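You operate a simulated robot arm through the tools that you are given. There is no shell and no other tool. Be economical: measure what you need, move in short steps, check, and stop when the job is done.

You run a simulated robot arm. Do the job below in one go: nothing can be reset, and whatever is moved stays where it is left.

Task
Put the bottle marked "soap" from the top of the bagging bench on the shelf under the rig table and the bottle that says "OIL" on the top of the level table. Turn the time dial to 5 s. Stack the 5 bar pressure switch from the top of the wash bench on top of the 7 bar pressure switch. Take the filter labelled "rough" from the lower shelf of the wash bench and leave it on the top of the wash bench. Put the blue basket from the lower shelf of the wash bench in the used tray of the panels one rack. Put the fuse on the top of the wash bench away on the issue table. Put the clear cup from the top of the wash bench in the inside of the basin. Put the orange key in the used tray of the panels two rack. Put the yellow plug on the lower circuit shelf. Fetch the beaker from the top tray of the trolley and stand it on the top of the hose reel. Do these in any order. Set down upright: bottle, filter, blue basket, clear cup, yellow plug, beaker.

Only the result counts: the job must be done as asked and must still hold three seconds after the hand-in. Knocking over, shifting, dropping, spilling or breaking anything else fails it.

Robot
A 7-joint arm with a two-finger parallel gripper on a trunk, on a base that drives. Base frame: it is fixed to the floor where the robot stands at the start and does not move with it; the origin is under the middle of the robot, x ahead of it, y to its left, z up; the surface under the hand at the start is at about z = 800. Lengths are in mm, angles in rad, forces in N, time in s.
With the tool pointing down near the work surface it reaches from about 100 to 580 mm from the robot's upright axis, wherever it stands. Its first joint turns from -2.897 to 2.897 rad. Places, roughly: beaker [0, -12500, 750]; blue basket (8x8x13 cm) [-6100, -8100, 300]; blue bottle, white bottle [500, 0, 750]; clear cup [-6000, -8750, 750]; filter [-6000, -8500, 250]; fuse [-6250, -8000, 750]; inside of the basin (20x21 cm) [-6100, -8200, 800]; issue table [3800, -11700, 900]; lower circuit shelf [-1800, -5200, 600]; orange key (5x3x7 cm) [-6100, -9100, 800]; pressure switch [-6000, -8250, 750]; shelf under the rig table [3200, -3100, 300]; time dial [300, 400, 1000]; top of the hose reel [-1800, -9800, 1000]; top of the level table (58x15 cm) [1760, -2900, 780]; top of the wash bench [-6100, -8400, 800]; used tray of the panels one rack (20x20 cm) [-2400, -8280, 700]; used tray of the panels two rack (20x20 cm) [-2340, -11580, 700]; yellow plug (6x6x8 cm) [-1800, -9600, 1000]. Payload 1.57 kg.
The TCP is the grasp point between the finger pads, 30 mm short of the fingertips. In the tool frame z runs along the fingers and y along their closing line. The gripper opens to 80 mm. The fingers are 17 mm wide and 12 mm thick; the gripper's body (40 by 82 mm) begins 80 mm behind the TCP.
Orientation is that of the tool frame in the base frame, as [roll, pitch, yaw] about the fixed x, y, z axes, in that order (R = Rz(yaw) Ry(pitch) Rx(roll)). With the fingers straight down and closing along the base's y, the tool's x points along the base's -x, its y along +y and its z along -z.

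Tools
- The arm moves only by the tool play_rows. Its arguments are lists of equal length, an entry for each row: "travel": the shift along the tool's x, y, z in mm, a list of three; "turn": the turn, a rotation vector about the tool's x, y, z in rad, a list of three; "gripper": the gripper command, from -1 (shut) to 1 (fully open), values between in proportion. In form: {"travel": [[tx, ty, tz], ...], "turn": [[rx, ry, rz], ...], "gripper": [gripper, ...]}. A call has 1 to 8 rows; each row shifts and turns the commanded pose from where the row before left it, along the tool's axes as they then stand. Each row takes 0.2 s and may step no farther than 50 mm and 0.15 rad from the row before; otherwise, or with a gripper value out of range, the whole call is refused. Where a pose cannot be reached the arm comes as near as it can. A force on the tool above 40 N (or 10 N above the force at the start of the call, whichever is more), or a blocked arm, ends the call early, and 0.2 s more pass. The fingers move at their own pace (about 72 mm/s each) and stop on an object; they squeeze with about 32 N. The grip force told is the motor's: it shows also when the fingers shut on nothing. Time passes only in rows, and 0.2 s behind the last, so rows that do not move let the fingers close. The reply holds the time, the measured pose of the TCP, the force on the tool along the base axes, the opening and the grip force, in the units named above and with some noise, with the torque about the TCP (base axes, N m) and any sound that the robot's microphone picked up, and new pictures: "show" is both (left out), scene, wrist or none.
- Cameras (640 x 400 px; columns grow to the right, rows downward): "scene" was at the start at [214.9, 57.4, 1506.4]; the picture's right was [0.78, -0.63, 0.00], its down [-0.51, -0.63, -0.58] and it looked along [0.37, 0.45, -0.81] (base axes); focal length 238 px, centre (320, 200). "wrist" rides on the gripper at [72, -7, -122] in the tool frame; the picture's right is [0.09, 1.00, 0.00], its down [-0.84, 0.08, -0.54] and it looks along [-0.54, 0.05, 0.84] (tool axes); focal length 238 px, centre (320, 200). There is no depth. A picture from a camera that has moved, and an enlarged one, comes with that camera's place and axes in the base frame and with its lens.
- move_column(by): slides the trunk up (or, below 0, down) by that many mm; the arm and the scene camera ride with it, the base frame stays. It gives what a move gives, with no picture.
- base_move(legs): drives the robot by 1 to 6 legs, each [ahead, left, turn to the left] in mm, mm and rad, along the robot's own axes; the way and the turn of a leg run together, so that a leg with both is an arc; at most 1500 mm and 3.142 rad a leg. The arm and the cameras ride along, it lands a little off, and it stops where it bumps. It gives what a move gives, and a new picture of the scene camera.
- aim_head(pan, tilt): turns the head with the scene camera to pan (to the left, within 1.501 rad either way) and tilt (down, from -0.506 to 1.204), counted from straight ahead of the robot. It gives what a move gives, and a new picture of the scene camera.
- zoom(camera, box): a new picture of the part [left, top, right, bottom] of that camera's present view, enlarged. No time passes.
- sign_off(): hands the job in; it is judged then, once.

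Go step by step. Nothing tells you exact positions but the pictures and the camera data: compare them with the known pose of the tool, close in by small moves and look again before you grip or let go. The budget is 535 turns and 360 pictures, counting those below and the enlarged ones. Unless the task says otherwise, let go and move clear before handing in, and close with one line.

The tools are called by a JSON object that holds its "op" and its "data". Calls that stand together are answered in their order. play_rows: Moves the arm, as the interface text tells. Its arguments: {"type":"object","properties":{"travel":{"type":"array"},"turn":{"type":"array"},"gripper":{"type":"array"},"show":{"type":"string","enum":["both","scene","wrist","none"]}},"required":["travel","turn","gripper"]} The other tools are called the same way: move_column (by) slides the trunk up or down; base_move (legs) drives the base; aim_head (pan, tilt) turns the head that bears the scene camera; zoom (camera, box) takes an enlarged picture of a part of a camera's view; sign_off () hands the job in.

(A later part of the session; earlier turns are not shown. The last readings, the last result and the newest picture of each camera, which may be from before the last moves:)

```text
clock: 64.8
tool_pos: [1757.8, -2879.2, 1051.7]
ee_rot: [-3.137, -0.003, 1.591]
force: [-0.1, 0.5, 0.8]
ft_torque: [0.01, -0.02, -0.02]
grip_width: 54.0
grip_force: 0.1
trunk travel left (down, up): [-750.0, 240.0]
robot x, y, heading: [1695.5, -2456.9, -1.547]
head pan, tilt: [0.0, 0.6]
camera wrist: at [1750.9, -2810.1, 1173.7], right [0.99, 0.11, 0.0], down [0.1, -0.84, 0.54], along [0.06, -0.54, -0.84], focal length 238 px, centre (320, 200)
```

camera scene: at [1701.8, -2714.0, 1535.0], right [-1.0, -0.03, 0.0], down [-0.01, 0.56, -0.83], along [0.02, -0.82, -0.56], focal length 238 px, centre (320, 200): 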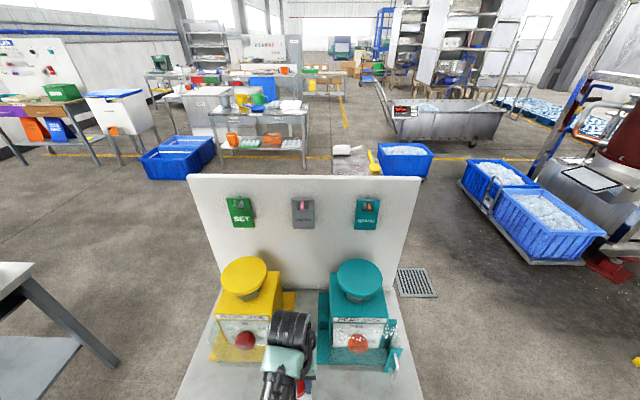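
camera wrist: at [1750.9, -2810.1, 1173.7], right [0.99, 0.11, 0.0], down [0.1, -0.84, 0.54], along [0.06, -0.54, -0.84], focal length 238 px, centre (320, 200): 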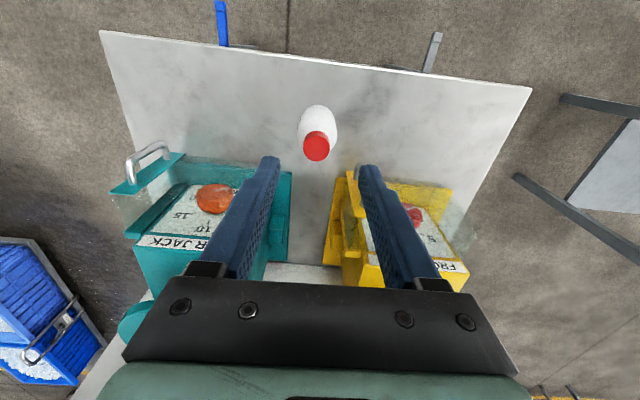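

{"op": "play_rows", "data": {"travel": [[45, 0, -15], [45, 0, -15]], "turn": [[0, 0, 0], [0, 0, 0]], "gripper": [1, 1], "show": "none"}}

{"op": "base_move", "data": {"legs": [[-350, 0, 0], [0, 750, 0]]}}

{"op": "aim_head", "data": {"pan": 0.8, "tilt": 0.6}}

```text
clock: 65.4
tool_pos: [1755.6, -2792.2, 1083.8]
ee_rot: [-3.137, -0.003, 1.592]
force: [-0.8, -0.1, 1.0]
ft_torque: [-0.03, 0.0, -0.01]
grip_width: 80.1
grip_force: 0.1
trunk travel left (down, up): [-750.0, 240.0]
robot x, y, heading: [1696.5, -2460.2, -1.541]
head pan, tilt: [0.0, 0.6]
```

```text
clock: 71.4
tool_pos: [2501.7, -2428.1, 1083.8]
ee_rot: [-3.135, -0.004, 1.591]
force: [-0.5, 0.2, -0.6]
ft_torque: [0.0, 0.01, 0.02]
grip_width: 79.9
grip_force: 0.1
trunk travel left (down, up): [-750.0, 240.0]
robot x, y, heading: [2445.9, -2093.3, -1.554]
head pan, tilt: [0.0, 0.6]
camera scene: at [2447.9, -2348.2, 1535.0], right [-1.0, -0.02, 0.0], down [-0.01, 0.56, -0.83], along [0.02, -0.82, -0.56], focal length 238 px, centre (320, 200)
```

scene: 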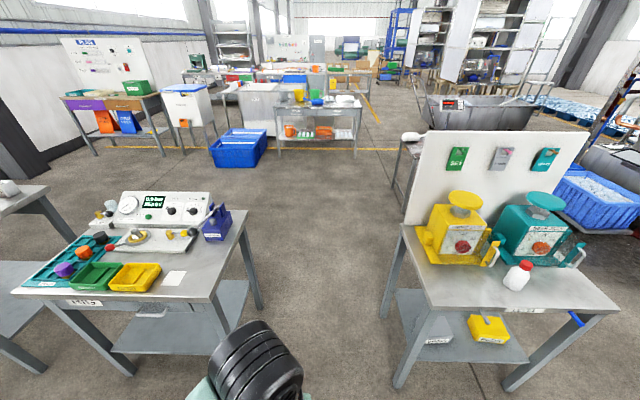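

```text
clock: 72.5
tool_pos: [2500.7, -2428.7, 1083.9]
ee_rot: [-3.138, -0.003, 1.59]
force: [-0.5, -0.9, -0.2]
ft_torque: [0.0, 0.0, 0.01]
grip_width: 79.9
grip_force: 0.0
trunk travel left (down, up): [-750.0, 240.0]
robot x, y, heading: [2442.9, -2090.6, -1.546]
head pan, tilt: [0.799, 0.6]
camera scene: at [2510.4, -2320.0, 1535.0], right [-0.68, -0.73, 0.0], down [-0.41, 0.38, -0.83], along [0.6, -0.56, -0.56], focal length 238 px, centre (320, 200)
```

scene: 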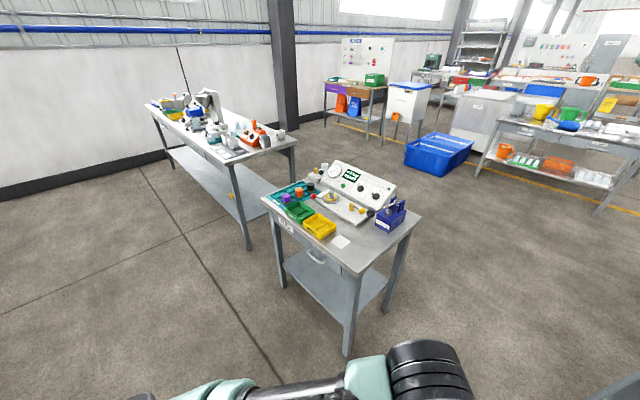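

{"op": "play_rows", "data": {"travel": [[0, 0, 0], [0, 0, 0], [0, 0, 0], [0, 0, 0], [0, 0, 0], [0, 0, 0], [0, 0, 0], [0, 0, 0]], "turn": [[0, 0, -0.15], [0, 0, -0.15], [0, 0, -0.15], [0, 0, -0.15], [0, 0, -0.15], [0, 0, -0.15], [0, 0, -0.15], [0, 0, -0.15]], "gripper": [1, 1, 1, 1, 1, 1, 1, 1], "show": "none"}}

{"op": "play_rows", "data": {"travel": [[0, 0, 0], [0, 0, 0], [0, 0, 0], [0, 0, 0], [0, 0, 0], [0, 0, 0], [0, 0, 0], [0, 0, 0]], "turn": [[0, 0, -0.15], [0, 0, -0.15], [0, 0, -0.15], [0, 0, -0.15], [0, 0, -0.15], [0, 0, -0.15], [0, 0, -0.15], [0, 0, -0.15]], "gripper": [1, 1, 1, 1, 1, 1, 1, 1], "show": "none"}}

{"op": "play_rows", "data": {"travel": [[0, 0, 0], [0, 0, 0], [0, 0, 0], [0, 0, 0], [0, 0, 0], [0, 0, 0]], "turn": [[0, 0, -0.15], [0, 0, -0.15], [0, 0, -0.15], [0, 0, -0.15], [0, 0, -0.14], [0, 0, 0]], "gripper": [1, 1, 1, 1, 1, 1], "show": "none"}}

```text
clock: 74.3
tool_pos: [2500.3, -2427.9, 1084.2]
ee_rot: [3.139, -0.006, 2.792]
force: [-0.4, 0.0, 0.2]
ft_torque: [0.0, 0.0, 0.02]
grip_width: 80.2
grip_force: 0.1
trunk travel left (down, up): [-750.0, 240.0]
robot x, y, heading: [2440.7, -2089.4, -1.548]
head pan, tilt: [0.799, 0.6]
```

```text
clock: 76.1
tool_pos: [2528.3, -2432.4, 1060.5]
ee_rot: [3.134, -0.002, -2.294]
force: [0.4, -0.3, 0.0]
ft_torque: [-0.02, 0.0, 0.03]
grip_width: 80.2
grip_force: 0.0
out of reach, approached as far as the arm can: row 7, 8
trunk travel left (down, up): [-750.0, 240.0]
robot x, y, heading: [2444.8, -2091.2, -1.546]
head pan, tilt: [0.799, 0.6]
```

```text
clock: 77.5
tool_pos: [2588.7, -2435.4, 963.8]
ee_rot: [3.138, 0.001, -1.552]
force: [0.3, -0.2, -0.6]
ft_torque: [0.01, 0.01, 0.0]
grip_width: 80.1
grip_force: 0.0
out of reach, approached as far as the arm can: row 1, 2, 3, 4, 5
trunk travel left (down, up): [-750.0, 240.0]
robot x, y, heading: [2439.9, -2091.8, -1.548]
head pan, tilt: [0.799, 0.6]
```

{"op": "play_rows", "data": {"travel": [[0, 0, 0], [0, 0, 0], [0, 0, 0], [0, 0, 0], [0, 0, 0], [0, 0, 0]], "turn": [[0, 0.15, 0], [0, 0.15, 0], [0, 0.15, 0], [0, 0.15, 0], [0, 0.15, 0], [0, 0.05, 0]], "gripper": [1, 1, 1, 1, 1, 1], "show": "scene"}}

```text
clock: 78.9
tool_pos: [2589.2, -2434.9, 963.5]
ee_rot: [3.133, -0.799, -1.547]
force: [0.9, 0.3, -0.5]
ft_torque: [0.01, -0.02, -0.01]
grip_width: 79.9
grip_force: 0.0
trunk travel left (down, up): [-750.0, 240.0]
robot x, y, heading: [2444.4, -2093.3, -1.551]
head pan, tilt: [0.799, 0.6]
camera scene: at [2510.5, -2320.0, 1535.0], right [-0.68, -0.73, 0.0], down [-0.41, 0.38, -0.83], along [0.6, -0.56, -0.56], focal length 238 px, centre (320, 200)
```

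scene: 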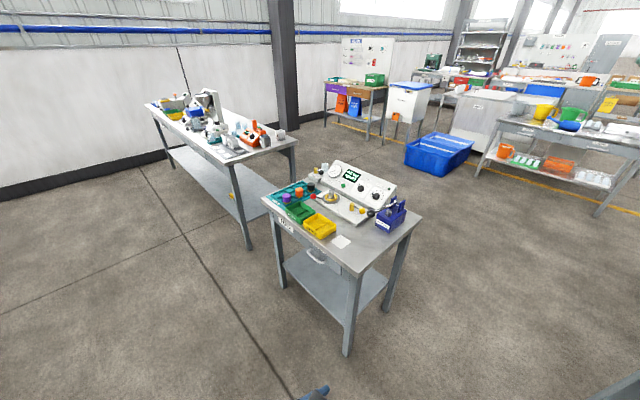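

{"op": "play_rows", "data": {"travel": [[0, 0, 0], [0, 0, 0], [0, 0, 0], [0, 0, 0], [0, 0, 0], [0, 0, 0]], "turn": [[0, 0.15, 0], [0, 0.15, 0], [0, 0.15, 0], [0, 0.15, 0], [0, 0.15, 0], [0, 0, 0]], "gripper": [1, 1, 1, 1, 1, 1], "show": "wrist"}}

```text
clock: 80.3
tool_pos: [2627.9, -2450.5, 963.5]
ee_rot: [-1.8, -1.456, -2.907]
force: [-0.9, -1.4, -0.2]
ft_torque: [0.0, 0.01, 0.0]
grip_width: 80.0
grip_force: 0.0
out of reach, approached as far as the arm can: row 3, 4, 5
trunk travel left (down, up): [-750.0, 240.0]
robot x, y, heading: [2445.1, -2093.5, -1.55]
head pan, tilt: [0.799, 0.6]
camera wrist: at [2626.3, -2331.1, 1038.0], right [-1.0, -0.01, -0.02], down [0.01, 0.56, -0.83], along [0.02, -0.83, -0.56], focal length 238 px, centre (320, 200)
```

wrist: 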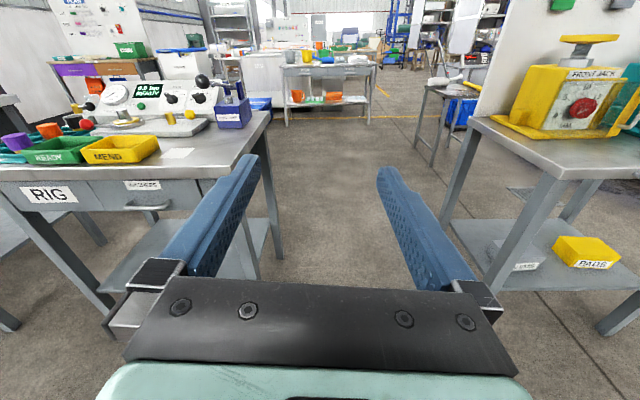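

{"op": "play_rows", "data": {"travel": [[0, 45, 20], [0, 45, 20], [0, 45, 20], [0, 45, 20], [0, 0, 0]], "turn": [[0, 0, 0], [0, 0, 0], [0, 0, 0], [0, 0, 0], [0, 0, 0]], "gripper": [1, 1, 1, 1, 1], "show": "none"}}

```text
clock: 81.5
tool_pos: [2549.0, -2539.6, 935.2]
ee_rot: [-1.806, -1.457, -2.898]
force: [-0.8, -0.7, 0.3]
ft_torque: [0.02, -0.03, 0.02]
grip_width: 80.0
grip_force: 0.0
out of reach, approached as far as the arm can: row 1, 2, 3, 4
trunk travel left (down, up): [-750.0, 240.0]
robot x, y, heading: [2443.1, -2092.8, -1.545]
head pan, tilt: [0.799, 0.6]
```

{"op": "base_move", "data": {"legs": [[0, 0, 3.116], [1000, 0, 0], [0, 1400, 0], [0, 465, 0], [550, 0, 0]]}}

{"op": "zoom", "data": {"camera": "wrist", "box": [0, 0, 640, 400]}}

```text
clock: 105.9
tool_pos: [450.8, -101.6, 933.9]
ee_rot: [-1.809, -1.455, 0.255]
force: [0.1, -0.7, 0.2]
ft_torque: [-0.01, -0.01, 0.02]
grip_width: 79.9
grip_force: 0.1
trunk travel left (down, up): [-750.0, 240.0]
robot x, y, heading: [560.1, -550.4, 1.594]
head pan, tilt: [0.799, 0.6]
camera scene: at [489.4, -318.9, 1534.9], right [0.68, 0.74, 0.0], down [0.42, -0.38, -0.82], along [-0.61, 0.56, -0.57], focal length 238 px, centre (320, 200)
```

scene: 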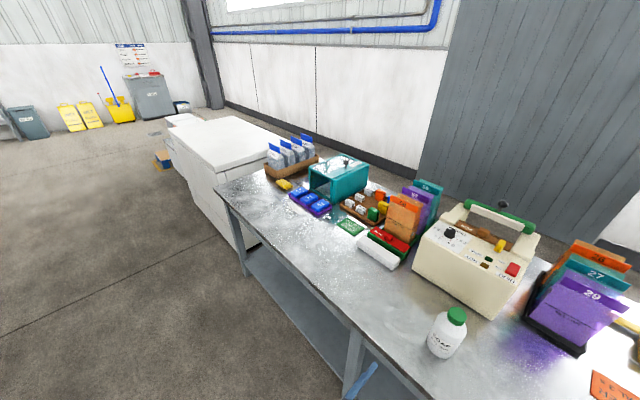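

```text
1.00 times, centred on (320, 200) of wrist (not enlarged: the box is as wide or as high as the picture)
camera zoom: at [455.6, -223.1, 1009.1], right [1.0, 0.02, -0.02], down [-0.01, -0.56, -0.83], along [-0.02, 0.83, -0.56], focal length 238 px, centre (320, 200)
```

zoom: 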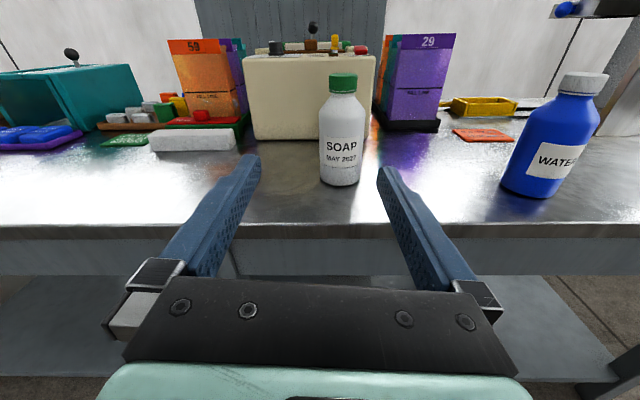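

{"op": "play_rows", "data": {"travel": [[30, 0, 0], [0, 36, 0], [0, 0, 0]], "turn": [[0, 0, 0], [0, 0, 0], [0, 0, 0]], "gripper": [1, 1, 1], "show": "none"}}

```text
clock: 106.7
tool_pos: [475.9, -100.8, 961.6]
ee_rot: [-1.796, -1.457, 0.24]
force: [0.8, -0.7, -0.3]
ft_torque: [-0.03, 0.0, -0.01]
grip_width: 79.9
grip_force: 0.0
out of reach, approached as far as the arm can: row 2
trunk travel left (down, up): [-750.0, 240.0]
robot x, y, heading: [558.2, -548.7, 1.6]
head pan, tilt: [0.799, 0.6]
```

{"op": "base_move", "data": {"legs": [[170, -17, 0]]}}

{"op": "zoom", "data": {"camera": "wrist", "box": [0, 0, 640, 400]}}

```text
clock: 108.1
tool_pos: [488.7, 70.2, 961.0]
ee_rot: [-1.807, -1.458, 0.247]
force: [0.6, -0.7, 0.0]
ft_torque: [-0.02, 0.01, 0.02]
grip_width: 80.1
grip_force: 0.0
trunk travel left (down, up): [-750.0, 240.0]
robot x, y, heading: [573.4, -380.8, 1.594]
head pan, tilt: [0.799, 0.6]
camera scene: at [502.4, -148.2, 1534.9], right [0.68, 0.73, 0.0], down [0.42, -0.38, -0.82], along [-0.61, 0.56, -0.57], focal length 238 px, centre (320, 200)
```

scene: 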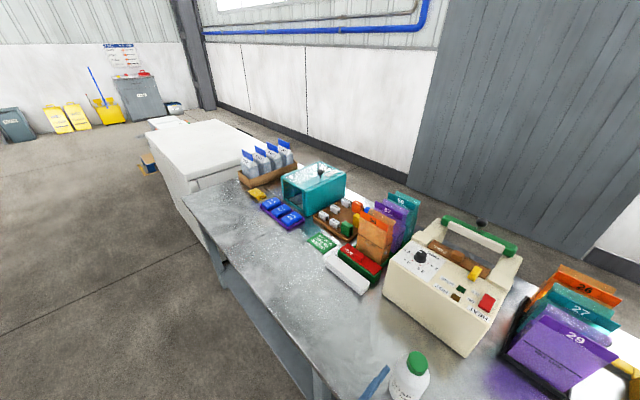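

```text
1.00 times, centred on (320, 200) of wrist (not enlarged: the box is as wide or as high as the picture)
camera zoom: at [493.7, -50.7, 1035.6], right [1.0, 0.01, -0.02], down [-0.01, -0.56, -0.83], along [-0.02, 0.83, -0.56], focal length 238 px, centre (320, 200)
```

zoom: 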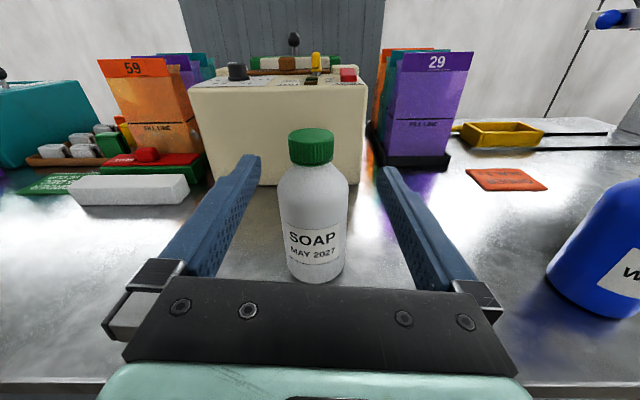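

{"op": "play_rows", "data": {"travel": [[0, -4, 40], [0, 0, 43], [0, 0, 0]], "turn": [[0, 0, 0], [0, 0, 0], [0, 0, 0]], "gripper": [1, 1, 1], "show": "wrist"}}

```text
clock: 108.9
tool_pos: [485.6, 151.1, 957.1]
ee_rot: [-1.801, -1.457, 0.243]
force: [1.0, 0.2, 0.0]
ft_torque: [-0.01, 0.03, 0.0]
grip_width: 79.8
grip_force: 0.0
trunk travel left (down, up): [-750.0, 240.0]
robot x, y, heading: [575.7, -380.4, 1.598]
head pan, tilt: [0.799, 0.6]
camera wrist: at [488.9, 30.3, 1031.7], right [1.0, 0.01, -0.02], down [-0.01, -0.56, -0.83], along [-0.02, 0.83, -0.56], focal length 238 px, centre (320, 200)
```

wrist: 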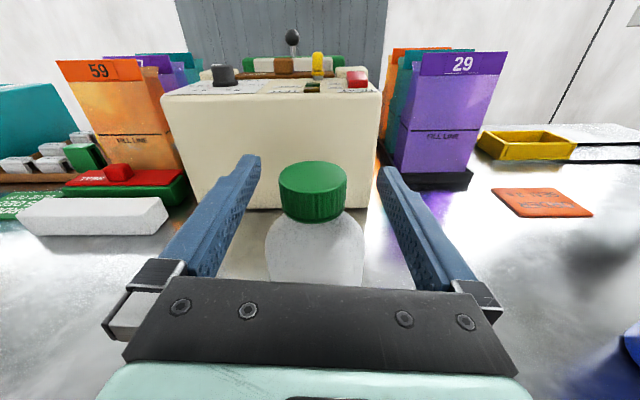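

{"op": "play_rows", "data": {"travel": [[-3, -2, 4], [0, 0, 0], [0, 0, 0], [0, 0, 0], [0, 0, 0]], "turn": [[0, 0, 0], [0, 0, 0], [0, 0, 0], [0, 0, 0], [0, 0, 0]], "gripper": [1, 0.2, -0.5, -0.5, -0.5], "show": "wrist"}}

```text
clock: 110.1
tool_pos: [482.6, 155.4, 955.0]
ee_rot: [-1.796, -1.457, 0.235]
force: [-0.8, 0.8, 2.2]
ft_torque: [0.16, -0.14, 0.04]
grip_width: 41.0
grip_force: 32.0
trunk travel left (down, up): [-750.0, 240.0]
robot x, y, heading: [574.0, -377.8, 1.596]
head pan, tilt: [0.799, 0.6]
camera wrist: at [486.2, 34.9, 1029.9], right [1.0, 0.01, -0.02], down [-0.01, -0.56, -0.83], along [-0.02, 0.83, -0.56], focal length 238 px, centre (320, 200)
```

wrist: 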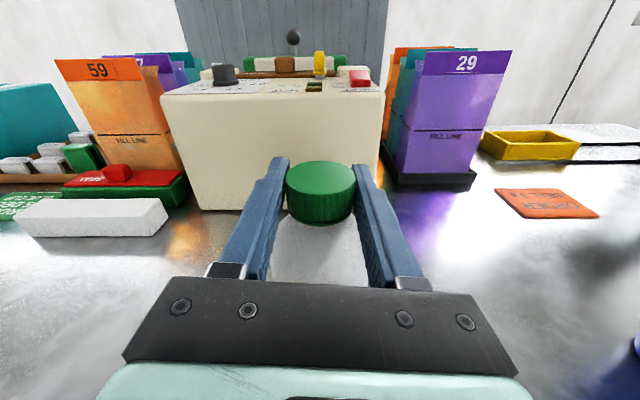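

{"op": "play_rows", "data": {"travel": [[20, 0, 0], [40, 0, 0], [0, 0, 0]], "turn": [[0, 0, 0], [0, 0, 0], [0, 0, 0]], "gripper": [-0.5, -0.5, -0.5], "show": "wrist"}}

```text
clock: 110.9
tool_pos: [487.8, 158.1, 1013.6]
ee_rot: [-1.821, -1.457, 0.261]
force: [0.3, -0.8, -5.7]
ft_torque: [0.06, -0.07, 0.02]
grip_width: 39.3
grip_force: 31.8
trunk travel left (down, up): [-750.0, 240.0]
robot x, y, heading: [572.5, -381.2, 1.592]
head pan, tilt: [0.799, 0.6]
camera wrist: at [491.6, 37.3, 1089.1], right [1.0, 0.01, -0.02], down [-0.01, -0.57, -0.82], along [-0.02, 0.82, -0.57], focal length 238 px, centre (320, 200)
```

wrist: 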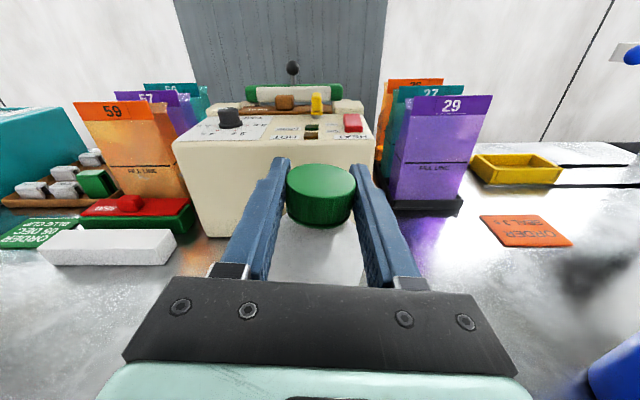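

{"op": "base_move", "data": {"legs": [[-500, 0, 0], [0, 0, -3.14], [0, 1250, 0], [0, 1250, 0], [1000, 0, 0]]}}

{"op": "aim_head", "data": {"pan": 0.1, "tilt": 0.8}}

```text
clock: 137.6
tool_pos: [3244.8, -2240.5, 1014.4]
ee_rot: [-1.811, -1.457, -2.842]
force: [-0.2, 0.4, -5.3]
ft_torque: [0.0, 0.02, 0.01]
grip_width: 39.5
grip_force: 32.1
trunk travel left (down, up): [-750.0, 240.0]
robot x, y, heading: [3134.0, -1707.2, -1.499]
head pan, tilt: [0.799, 0.6]
camera scene: at [3212.8, -1933.7, 1534.8], right [-0.64, -0.77, 0.0], down [-0.43, 0.36, -0.82], along [0.63, -0.53, -0.57], focal length 238 px, centre (320, 200)
```

scene: 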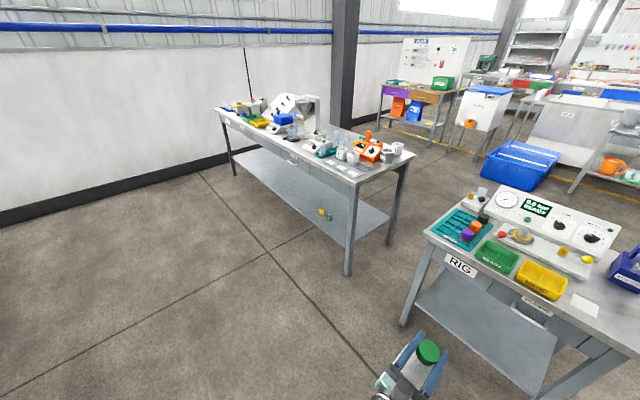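

```text
clock: 138.7
tool_pos: [3245.4, -2241.4, 1013.8]
ee_rot: [-1.812, -1.457, -2.842]
force: [0.1, -0.9, -5.2]
ft_torque: [-0.01, 0.02, 0.04]
grip_width: 39.4
grip_force: 32.0
trunk travel left (down, up): [-750.0, 240.0]
robot x, y, heading: [3132.8, -1708.7, -1.496]
head pan, tilt: [0.099, 0.799]
camera scene: at [3159.1, -1956.3, 1518.0], right [-0.98, -0.18, 0.0], down [-0.13, 0.71, -0.7], along [0.12, -0.69, -0.72], focal length 238 px, centre (320, 200)
```

scene: 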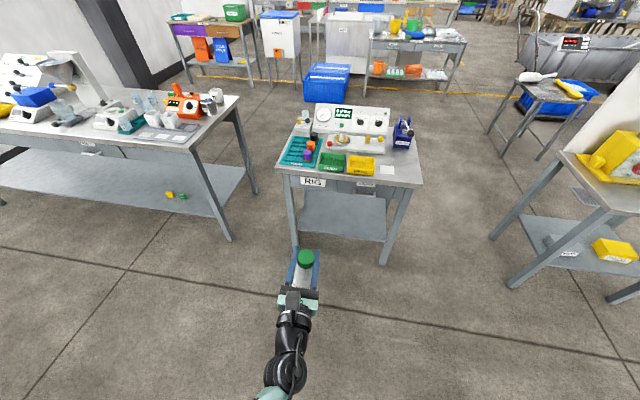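

{"op": "move_column", "data": {"by": -520}}

{"op": "base_move", "data": {"legs": [[0, 0, -0.075], [300, 0, 0]]}}

{"op": "zoom", "data": {"camera": "wrist", "box": [0, 0, 640, 400]}}

```text
refused: -520 is not a number from -400 to 400
```

```text
clock: 141.2
tool_pos: [3201.1, -2550.4, 1013.9]
ee_rot: [-1.811, -1.456, -2.919]
force: [-0.1, -0.7, -4.9]
ft_torque: [-0.02, 0.05, 0.01]
grip_width: 39.4
grip_force: 31.8
trunk travel left (down, up): [-750.0, 240.0]
robot x, y, heading: [3132.7, -2012.5, -1.577]
head pan, tilt: [0.099, 0.799]
camera scene: at [3138.3, -2261.1, 1517.9], right [-1.0, -0.1, 0.0], down [-0.07, 0.71, -0.7], along [0.07, -0.69, -0.72], focal length 238 px, centre (320, 200)
```

scene: 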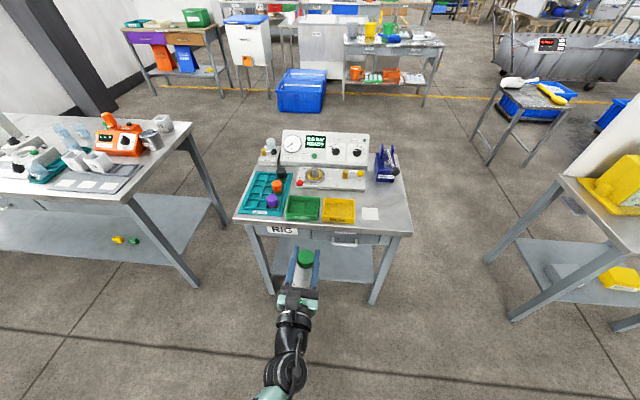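

```text
1.00 times, centred on (320, 200) of wrist (not enlarged: the box is as wide or as high as the picture)
camera zoom: at [3203.1, -2432.7, 1089.1], right [-1.0, 0.02, -0.02], down [0.03, 0.56, -0.83], along [0.0, -0.83, -0.56], focal length 238 px, centre (320, 200)
```

zoom: 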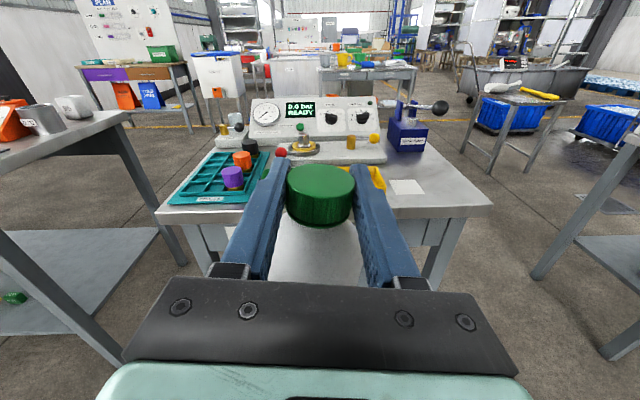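

{"op": "move_column", "data": {"by": -400}}

{"op": "move_column", "data": {"by": -120}}

{"op": "zoom", "data": {"camera": "wrist", "box": [0, 0, 640, 400]}}

```text
clock: 145.0
tool_pos: [3201.4, -2550.6, 613.9]
ee_rot: [-1.812, -1.458, -2.92]
force: [-0.7, 0.0, -5.8]
ft_torque: [0.03, 0.04, 0.0]
grip_width: 39.3
grip_force: 31.6
trunk travel left (down, up): [-350.0, 640.0]
robot x, y, heading: [3135.5, -2013.6, -1.571]
head pan, tilt: [0.099, 0.799]
```

```text
clock: 146.5
tool_pos: [3201.1, -2550.7, 494.6]
ee_rot: [-1.811, -1.458, -2.921]
force: [0.3, 0.0, -5.2]
ft_torque: [0.04, 0.03, 0.01]
grip_width: 39.4
grip_force: 32.1
trunk travel left (down, up): [-230.0, 760.0]
robot x, y, heading: [3131.4, -2009.5, -1.577]
head pan, tilt: [0.099, 0.799]
```

```text
1.00 times, centred on (320, 200) of wrist (not enlarged: the box is as wide or as high as the picture)
camera zoom: at [3203.1, -2432.2, 569.2], right [-1.0, 0.02, -0.02], down [0.03, 0.56, -0.83], along [0.0, -0.83, -0.56], focal length 238 px, centre (320, 200)
```

zoom: 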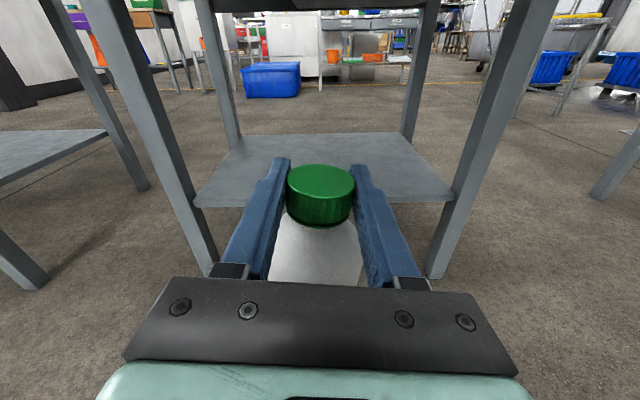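

{"op": "base_move", "data": {"legs": [[395, 0, 0]]}}

{"op": "zoom", "data": {"camera": "wrist", "box": [0, 0, 640, 400]}}

```text
clock: 149.0
tool_pos: [3195.1, -2944.8, 494.2]
ee_rot: [-1.812, -1.457, -2.926]
force: [0.1, 0.9, -3.9]
ft_torque: [0.01, 0.05, 0.01]
grip_width: 39.1
grip_force: 31.8
trunk travel left (down, up): [-230.0, 760.0]
robot x, y, heading: [3131.1, -2408.4, -1.58]
head pan, tilt: [0.099, 0.799]
camera scene: at [3133.8, -2654.0, 998.0], right [-1.0, -0.09, 0.0], down [-0.06, 0.71, -0.7], along [0.06, -0.69, -0.72], focal length 238 px, centre (320, 200)
```

scene: 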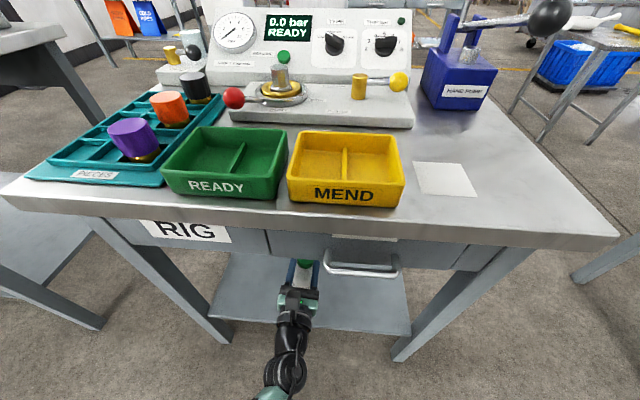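

```text
1.00 times, centred on (320, 200) of wrist (not enlarged: the box is as wide or as high as the picture)
camera zoom: at [3197.5, -2826.1, 569.1], right [-1.0, 0.02, -0.02], down [0.03, 0.56, -0.83], along [-0.01, -0.83, -0.56], focal length 238 px, centre (320, 200)
```

zoom: 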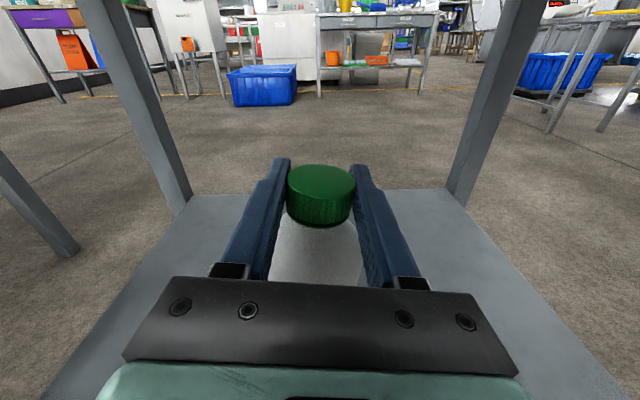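

{"op": "move_column", "data": {"by": -45}}

{"op": "play_rows", "data": {"travel": [[-4, 0, 0], [-4, 0, 0], [0, 0, 0]], "turn": [[0, 0, 0], [0, 0, 0], [0, 0, 0]], "gripper": [-0.5, -0.5, -0.5], "show": "none"}}

```text
clock: 149.9
tool_pos: [3195.7, -2945.7, 448.4]
ee_rot: [-1.814, -1.458, -2.925]
force: [0.8, 0.1, -5.9]
ft_torque: [0.0, 0.07, 0.0]
grip_width: 39.3
grip_force: 31.5
trunk travel left (down, up): [-185.0, 805.0]
robot x, y, heading: [3127.5, -2406.0, -1.579]
head pan, tilt: [0.099, 0.799]
```

```text
clock: 150.7
tool_pos: [3196.3, -2945.4, 441.1]
ee_rot: [-1.814, -1.458, -2.923]
force: [0.6, 0.5, -5.9]
ft_torque: [0.03, 0.06, 0.02]
grip_width: 39.3
grip_force: 31.7
trunk travel left (down, up): [-185.0, 805.0]
robot x, y, heading: [3128.2, -2404.5, -1.581]
head pan, tilt: [0.099, 0.799]
```

{"op": "play_rows", "data": {"travel": [[-3, 0, 0], [-3, 0, 0], [-3, 0, 0], [0, 0, 0]], "turn": [[0, 0, 0], [0, 0, 0], [0, 0, 0], [0, 0, 0]], "gripper": [-0.5, -0.5, -0.5, -0.5], "show": "none"}}

```text
clock: 151.7
tool_pos: [3196.3, -2944.2, 438.1]
ee_rot: [-1.705, -1.461, -3.03]
force: [0.5, -1.9, 25.4]
ft_torque: [-0.24, 0.28, 0.23]
grip_width: 39.7
grip_force: 32.3
trunk travel left (down, up): [-185.0, 805.0]
robot x, y, heading: [3129.7, -2403.2, -1.584]
head pan, tilt: [0.099, 0.799]
```

{"op": "play_rows", "data": {"travel": [[5.5, 0, 0], [0, 0, 0], [0, 0, 0], [0, 0, 0], [0, 0, 0]], "turn": [[0, 0, 0], [0, 0, 0], [0, 0, 0], [0, 0, 0], [0, 0, 0]], "gripper": [-0.5, 0, 0.4, 1, 1], "show": "wrist"}}

```text
clock: 152.9
tool_pos: [3195.6, -2944.3, 438.5]
ee_rot: [-1.809, -1.457, -2.929]
force: [0.1, 0.3, 0.3]
ft_torque: [0.0, 0.01, 0.0]
grip_width: 79.9
grip_force: 0.0
trunk travel left (down, up): [-185.0, 805.0]
robot x, y, heading: [3130.1, -2403.4, -1.58]
head pan, tilt: [0.099, 0.799]
camera wrist: at [3198.7, -2825.3, 513.4], right [-1.0, 0.02, -0.02], down [0.03, 0.56, -0.83], along [-0.01, -0.83, -0.56], focal length 238 px, centre (320, 200)
```

wrist: 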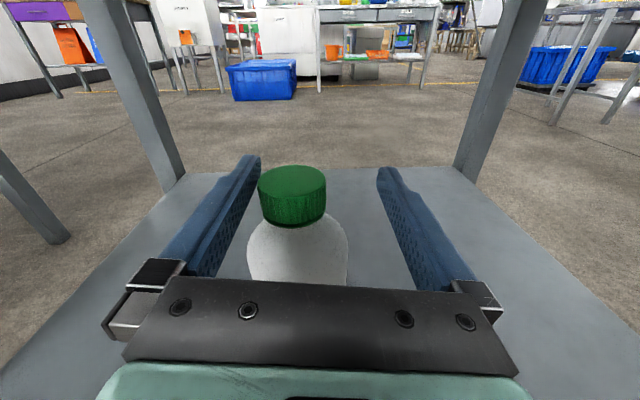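

{"op": "play_rows", "data": {"travel": [[0, -8, 0], [0, -7, 0], [0, 0, -30], [0, 0, -30], [0, 0, -20]], "turn": [[0, 0, 0], [0, 0, 0], [0, 0, 0], [0, 0, 0], [0, 0, 0]], "gripper": [1, 1, 1, 1, 1], "show": "wrist"}}

```text
clock: 154.1
tool_pos: [3212.5, -2865.0, 441.7]
ee_rot: [-1.807, -1.458, -2.932]
force: [1.0, 0.3, -0.3]
ft_torque: [-0.03, 0.01, 0.03]
grip_width: 80.2
grip_force: 0.1
trunk travel left (down, up): [-185.0, 805.0]
robot x, y, heading: [3129.7, -2407.8, -1.587]
head pan, tilt: [0.099, 0.799]
camera wrist: at [3215.2, -2746.2, 516.9], right [-1.0, 0.02, -0.02], down [0.03, 0.56, -0.83], along [-0.01, -0.83, -0.56], focal length 238 px, centre (320, 200)
```

wrist: 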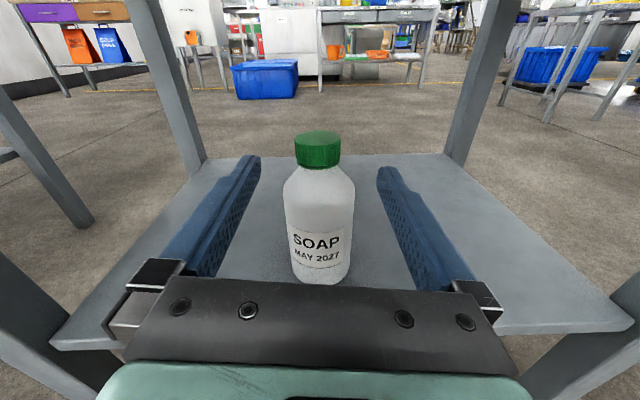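

{"op": "base_move", "data": {"legs": [[-700, 0, 0]]}}

{"op": "move_column", "data": {"by": 400}}

{"op": "move_column", "data": {"by": 400}}

{"op": "base_move", "data": {"legs": [[0, -1500, 0], [0, -500, 0]]}}

{"op": "aim_head", "data": {"pan": -0.35, "tilt": 0.2}}

```text
clock: 158.0
tool_pos: [3220.5, -2156.2, 440.6]
ee_rot: [-1.809, -1.456, -2.925]
force: [0.7, 0.0, -0.7]
ft_torque: [0.03, -0.04, -0.01]
grip_width: 79.9
grip_force: 0.1
trunk travel left (down, up): [-185.0, 805.0]
robot x, y, heading: [3133.2, -1697.5, -1.579]
head pan, tilt: [0.099, 0.799]
camera scene: at [3140.9, -1945.8, 953.1], right [-1.0, -0.09, 0.0], down [-0.07, 0.71, -0.7], along [0.06, -0.69, -0.72], focal length 238 px, centre (320, 200)
```

scene: 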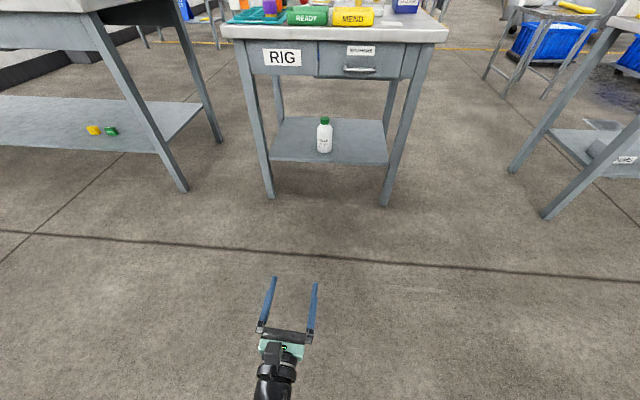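

```text
clock: 161.8
tool_pos: [3220.9, -2157.9, 841.7]
ee_rot: [-1.808, -1.457, -2.924]
force: [0.1, -0.1, 0.4]
ft_torque: [0.01, -0.02, -0.04]
grip_width: 80.0
grip_force: 0.1
trunk travel left (down, up): [-585.0, 405.0]
robot x, y, heading: [3136.1, -1698.6, -1.578]
head pan, tilt: [0.099, 0.799]
```

```text
clock: 165.6
tool_pos: [3220.1, -2156.5, 1242.3]
ee_rot: [-1.807, -1.458, -2.925]
force: [0.4, -0.5, -0.5]
ft_torque: [-0.03, 0.0, 0.02]
grip_width: 79.8
grip_force: 0.1
trunk travel left (down, up): [-985.0, 5.0]
robot x, y, heading: [3138.5, -1695.4, -1.579]
head pan, tilt: [0.099, 0.799]
```

```text
clock: 175.6
tool_pos: [1219.3, -2127.7, 1241.8]
ee_rot: [-1.811, -1.456, -2.947]
force: [0.3, -0.1, 0.0]
ft_torque: [0.0, 0.03, 0.04]
grip_width: 80.1
grip_force: 0.1
trunk travel left (down, up): [-985.0, 5.0]
robot x, y, heading: [1142.7, -1664.6, -1.599]
head pan, tilt: [0.099, 0.799]
camera scene: at [1145.2, -1914.5, 1753.1], right [-1.0, -0.07, 0.0], down [-0.05, 0.72, -0.7], along [0.05, -0.7, -0.72], focal length 238 px, centre (320, 200)
```

scene: 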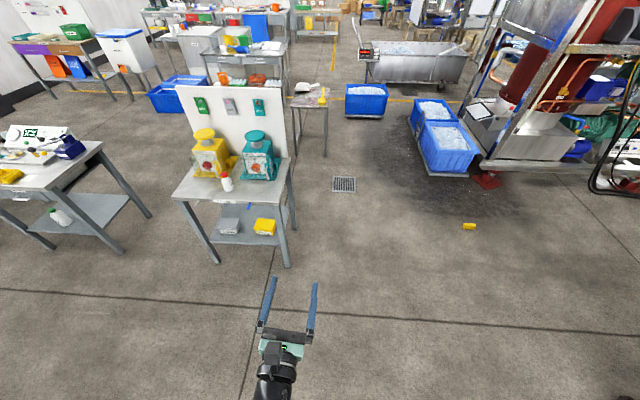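

```text
clock: 176.6
tool_pos: [1219.0, -2128.6, 1241.0]
ee_rot: [-1.807, -1.456, -2.945]
force: [-0.7, 0.4, -0.4]
ft_torque: [0.0, -0.02, 0.0]
grip_width: 80.2
grip_force: 0.1
trunk travel left (down, up): [-985.0, 5.0]
robot x, y, heading: [1147.1, -1661.5, -1.6]
head pan, tilt: [-0.351, 0.201]
camera scene: at [1104.7, -1920.7, 1806.7], right [-0.93, 0.37, 0.0], down [0.07, 0.19, -0.98], along [-0.36, -0.91, -0.2], focal length 238 px, centre (320, 200)
```

scene: 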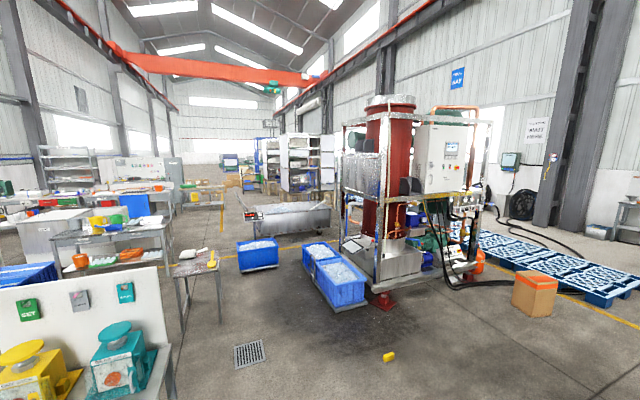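

{"op": "base_move", "data": {"legs": [[0, 0, 0.03], [1400, 0, 0], [600, 0, 0]]}}

{"op": "aim_head", "data": {"pan": 0.1, "tilt": 0.35}}

```text
clock: 186.9
tool_pos: [1217.4, -4138.9, 1241.9]
ee_rot: [-1.805, -1.457, -2.935]
force: [-0.2, 1.2, -0.4]
ft_torque: [0.0, -0.04, 0.0]
grip_width: 80.0
grip_force: 0.0
trunk travel left (down, up): [-985.0, 5.0]
robot x, y, heading: [1134.9, -3679.3, -1.584]
head pan, tilt: [-0.351, 0.201]
camera scene: at [1099.6, -3932.7, 1806.9], right [-0.93, 0.36, 0.0], down [0.07, 0.19, -0.98], along [-0.35, -0.92, -0.2], focal length 238 px, centre (320, 200)
```

scene: 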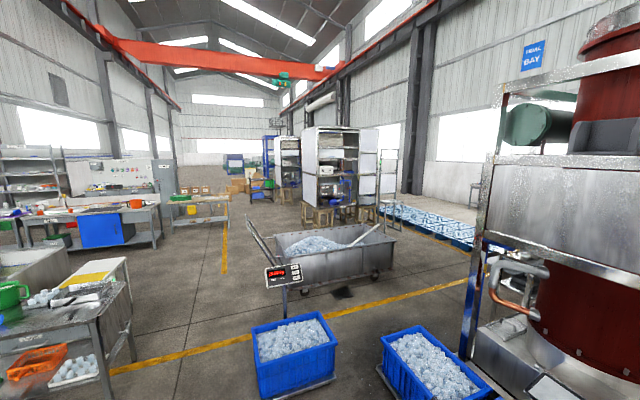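

```text
clock: 187.8
tool_pos: [1218.2, -4136.7, 1242.6]
ee_rot: [-1.807, -1.458, -2.934]
force: [-0.7, 0.1, 0.2]
ft_torque: [-0.01, 0.02, 0.01]
grip_width: 79.9
grip_force: 0.1
trunk travel left (down, up): [-985.0, 5.0]
robot x, y, heading: [1137.5, -3677.7, -1.581]
head pan, tilt: [0.099, 0.351]
camera scene: at [1140.6, -3938.8, 1792.8], right [-1.0, -0.09, 0.0], down [-0.03, 0.34, -0.94], along [0.08, -0.94, -0.34], focal length 238 px, centre (320, 200)
```

scene: 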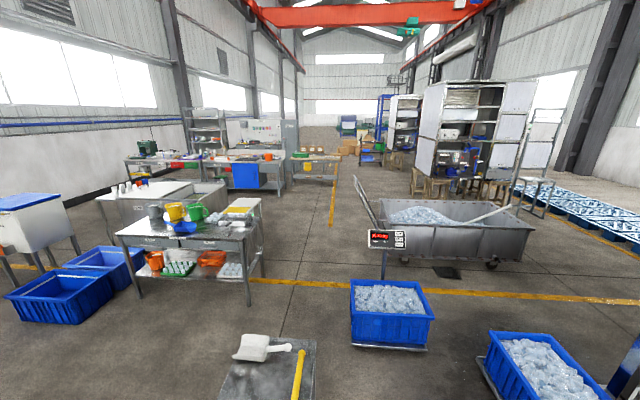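

{"op": "base_move", "data": {"legs": [[0, 880, 0], [1400, 0, 0], [0, -500, 0]]}}

```text
clock: 201.5
tool_pos: [1558.6, -5526.9, 1241.5]
ee_rot: [-1.807, -1.457, -2.948]
force: [-0.4, 0.9, -0.4]
ft_torque: [0.01, 0.02, 0.03]
grip_width: 80.1
grip_force: 0.0
trunk travel left (down, up): [-985.0, 5.0]
robot x, y, heading: [1487.3, -5065.5, -1.6]
head pan, tilt: [0.099, 0.351]
camera scene: at [1485.2, -5326.8, 1792.7], right [-1.0, -0.07, 0.0], down [-0.03, 0.34, -0.94], along [0.07, -0.94, -0.34], focal length 238 px, centre (320, 200)
```

scene: 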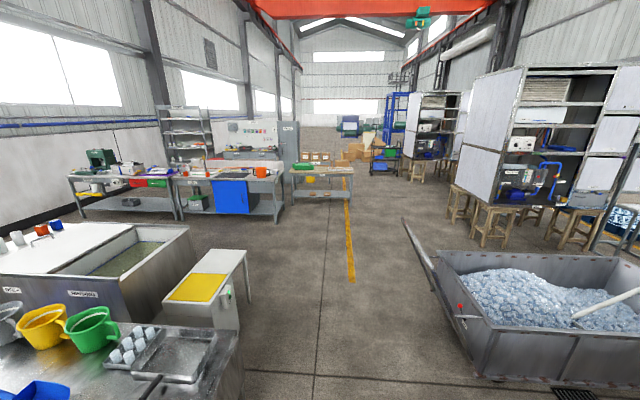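

{"op": "base_move", "data": {"legs": [[0, 0, 0.03], [1500, 0, 0], [1400, 0, 0]]}}

{"op": "aim_head", "data": {"pan": -0.8, "tilt": 0.3}}

```text
clock: 216.0
tool_pos: [1589.2, -8445.7, 1242.1]
ee_rot: [-1.807, -1.457, -2.919]
force: [0.7, -0.6, 0.4]
ft_torque: [0.0, -0.02, 0.01]
grip_width: 79.7
grip_force: 0.1
trunk travel left (down, up): [-985.0, 5.0]
robot x, y, heading: [1501.1, -7989.2, -1.563]
head pan, tilt: [0.099, 0.351]
camera scene: at [1509.3, -8247.1, 1792.8], right [-0.99, -0.1, 0.0], down [-0.03, 0.34, -0.94], along [0.09, -0.93, -0.34], focal length 238 px, centre (320, 200)
```

scene: 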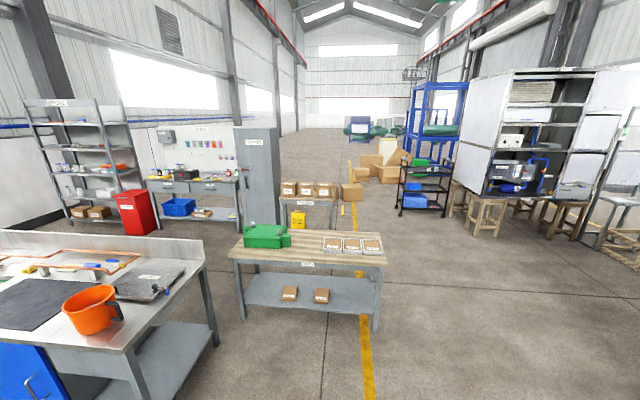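

```text
clock: 217.2
tool_pos: [1589.5, -8446.0, 1242.1]
ee_rot: [-1.808, -1.457, -2.917]
force: [0.3, -0.1, -1.1]
ft_torque: [-0.01, 0.01, 0.03]
grip_width: 79.9
grip_force: 0.0
trunk travel left (down, up): [-985.0, 5.0]
robot x, y, heading: [1499.8, -7983.3, -1.575]
head pan, tilt: [-0.799, 0.3]
camera scene: at [1433.2, -8220.1, 1797.4], right [-0.7, 0.72, 0.0], down [0.21, 0.21, -0.96], along [-0.68, -0.67, -0.3], focal length 238 px, centre (320, 200)
```

scene: 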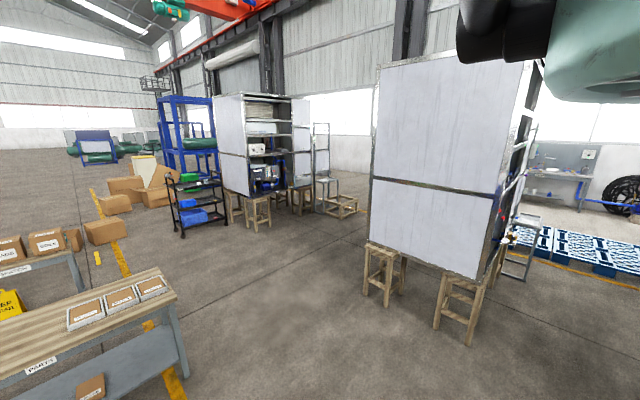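

{"op": "base_move", "data": {"legs": [[0, -1150, 0], [1300, 0, 0], [1250, 0, 0], [0, 0, -1.567]]}}

{"op": "aim_head", "data": {"pan": -0.3, "tilt": 0.3}}

```text
clock: 239.1
tool_pos: [-209.8, -10613.5, 1241.8]
ee_rot: [-1.809, -1.457, 1.777]
force: [-0.4, -1.0, -0.5]
ft_torque: [-0.03, 0.01, 0.0]
grip_width: 80.2
grip_force: 0.0
trunk travel left (down, up): [-985.0, 5.0]
robot x, y, heading: [251.3, -10536.2, 3.128]
head pan, tilt: [-0.799, 0.3]
camera scene: at [17.6, -10461.3, 1797.5], right [0.73, 0.69, 0.0], down [0.2, -0.22, -0.96], along [-0.66, 0.69, -0.3], focal length 238 px, centre (320, 200)
```

scene: 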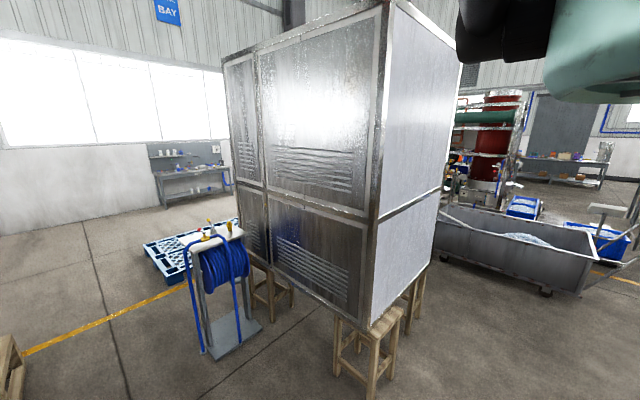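

```text
clock: 240.0
tool_pos: [-208.9, -10613.6, 1242.1]
ee_rot: [-1.808, -1.458, 1.777]
force: [0.6, 0.7, -0.1]
ft_torque: [0.0, -0.05, 0.03]
grip_width: 80.0
grip_force: 0.1
trunk travel left (down, up): [-985.0, 5.0]
robot x, y, heading: [249.5, -10533.0, 3.124]
head pan, tilt: [-0.3, 0.3]
camera scene: at [-7.1, -10500.2, 1797.5], right [0.31, 0.95, 0.0], down [0.28, -0.09, -0.96], along [-0.91, 0.3, -0.3], focal length 238 px, centre (320, 200)
```

scene: 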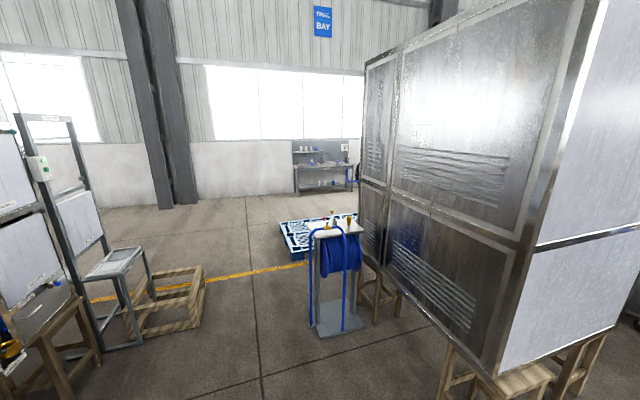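

{"op": "zoom", "data": {"camera": "scene", "box": [290, 195, 390, 260]}}

{"op": "zoom", "data": {"camera": "scene", "box": [0, 180, 220, 370]}}

```text
6.15 times, centred on (340, 228) of scene
camera zoom: at [-7.1, -10500.2, 1797.5], right [0.31, 0.95, 0.0], down [0.28, -0.09, -0.96], along [-0.91, 0.3, -0.3], focal length 1465 px, centre (197, 31)
```

zoom: 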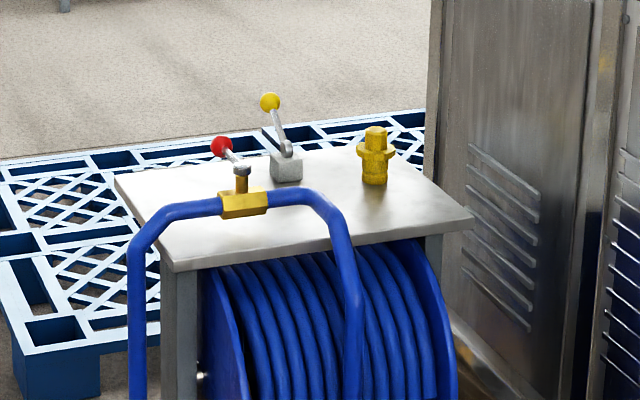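

```text
2.11 times, centred on (110, 275) of scene
camera zoom: at [-7.1, -10500.2, 1797.5], right [0.31, 0.95, 0.0], down [0.28, -0.09, -0.96], along [-0.91, 0.3, -0.3], focal length 501 px, centre (762, 42)
```

zoom: 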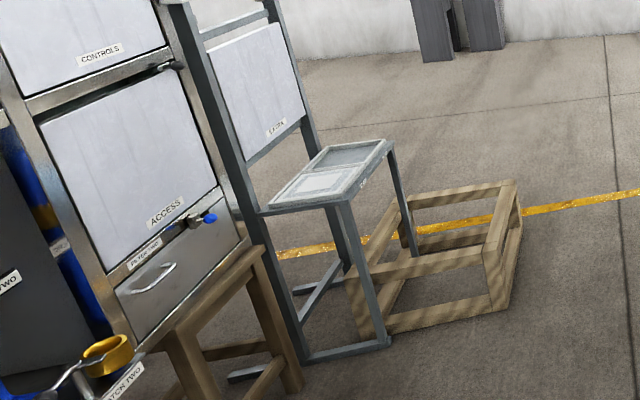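

{"op": "aim_head", "data": {"pan": -0.9, "tilt": 0.2}}

{"op": "zoom", "data": {"camera": "scene", "box": [390, 100, 530, 220]}}

```text
clock: 241.0
tool_pos: [-209.0, -10613.3, 1242.6]
ee_rot: [-1.808, -1.456, 1.778]
force: [0.5, 0.3, 0.0]
ft_torque: [0.02, -0.02, 0.0]
grip_width: 79.7
grip_force: 0.0
trunk travel left (down, up): [-985.0, 5.0]
robot x, y, heading: [248.5, -10533.1, 3.128]
head pan, tilt: [-0.901, 0.201]
camera scene: at [24.7, -10455.4, 1806.7], right [0.79, 0.61, 0.0], down [0.12, -0.16, -0.98], along [-0.6, 0.78, -0.2], focal length 238 px, centre (320, 200)
```

scene: 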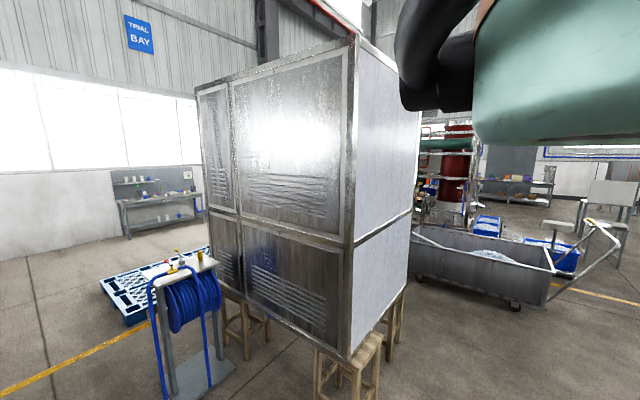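

```text
3.33 times, centred on (460, 160) of scene
camera zoom: at [24.7, -10455.4, 1806.7], right [0.79, 0.61, 0.0], down [0.12, -0.16, -0.98], along [-0.6, 0.78, -0.2], focal length 794 px, centre (-147, 333)
```

zoom: 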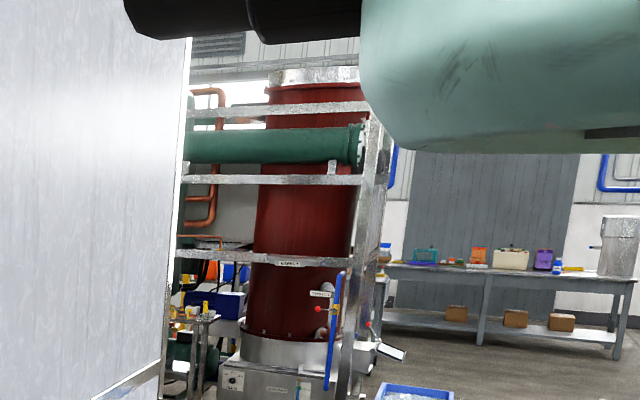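

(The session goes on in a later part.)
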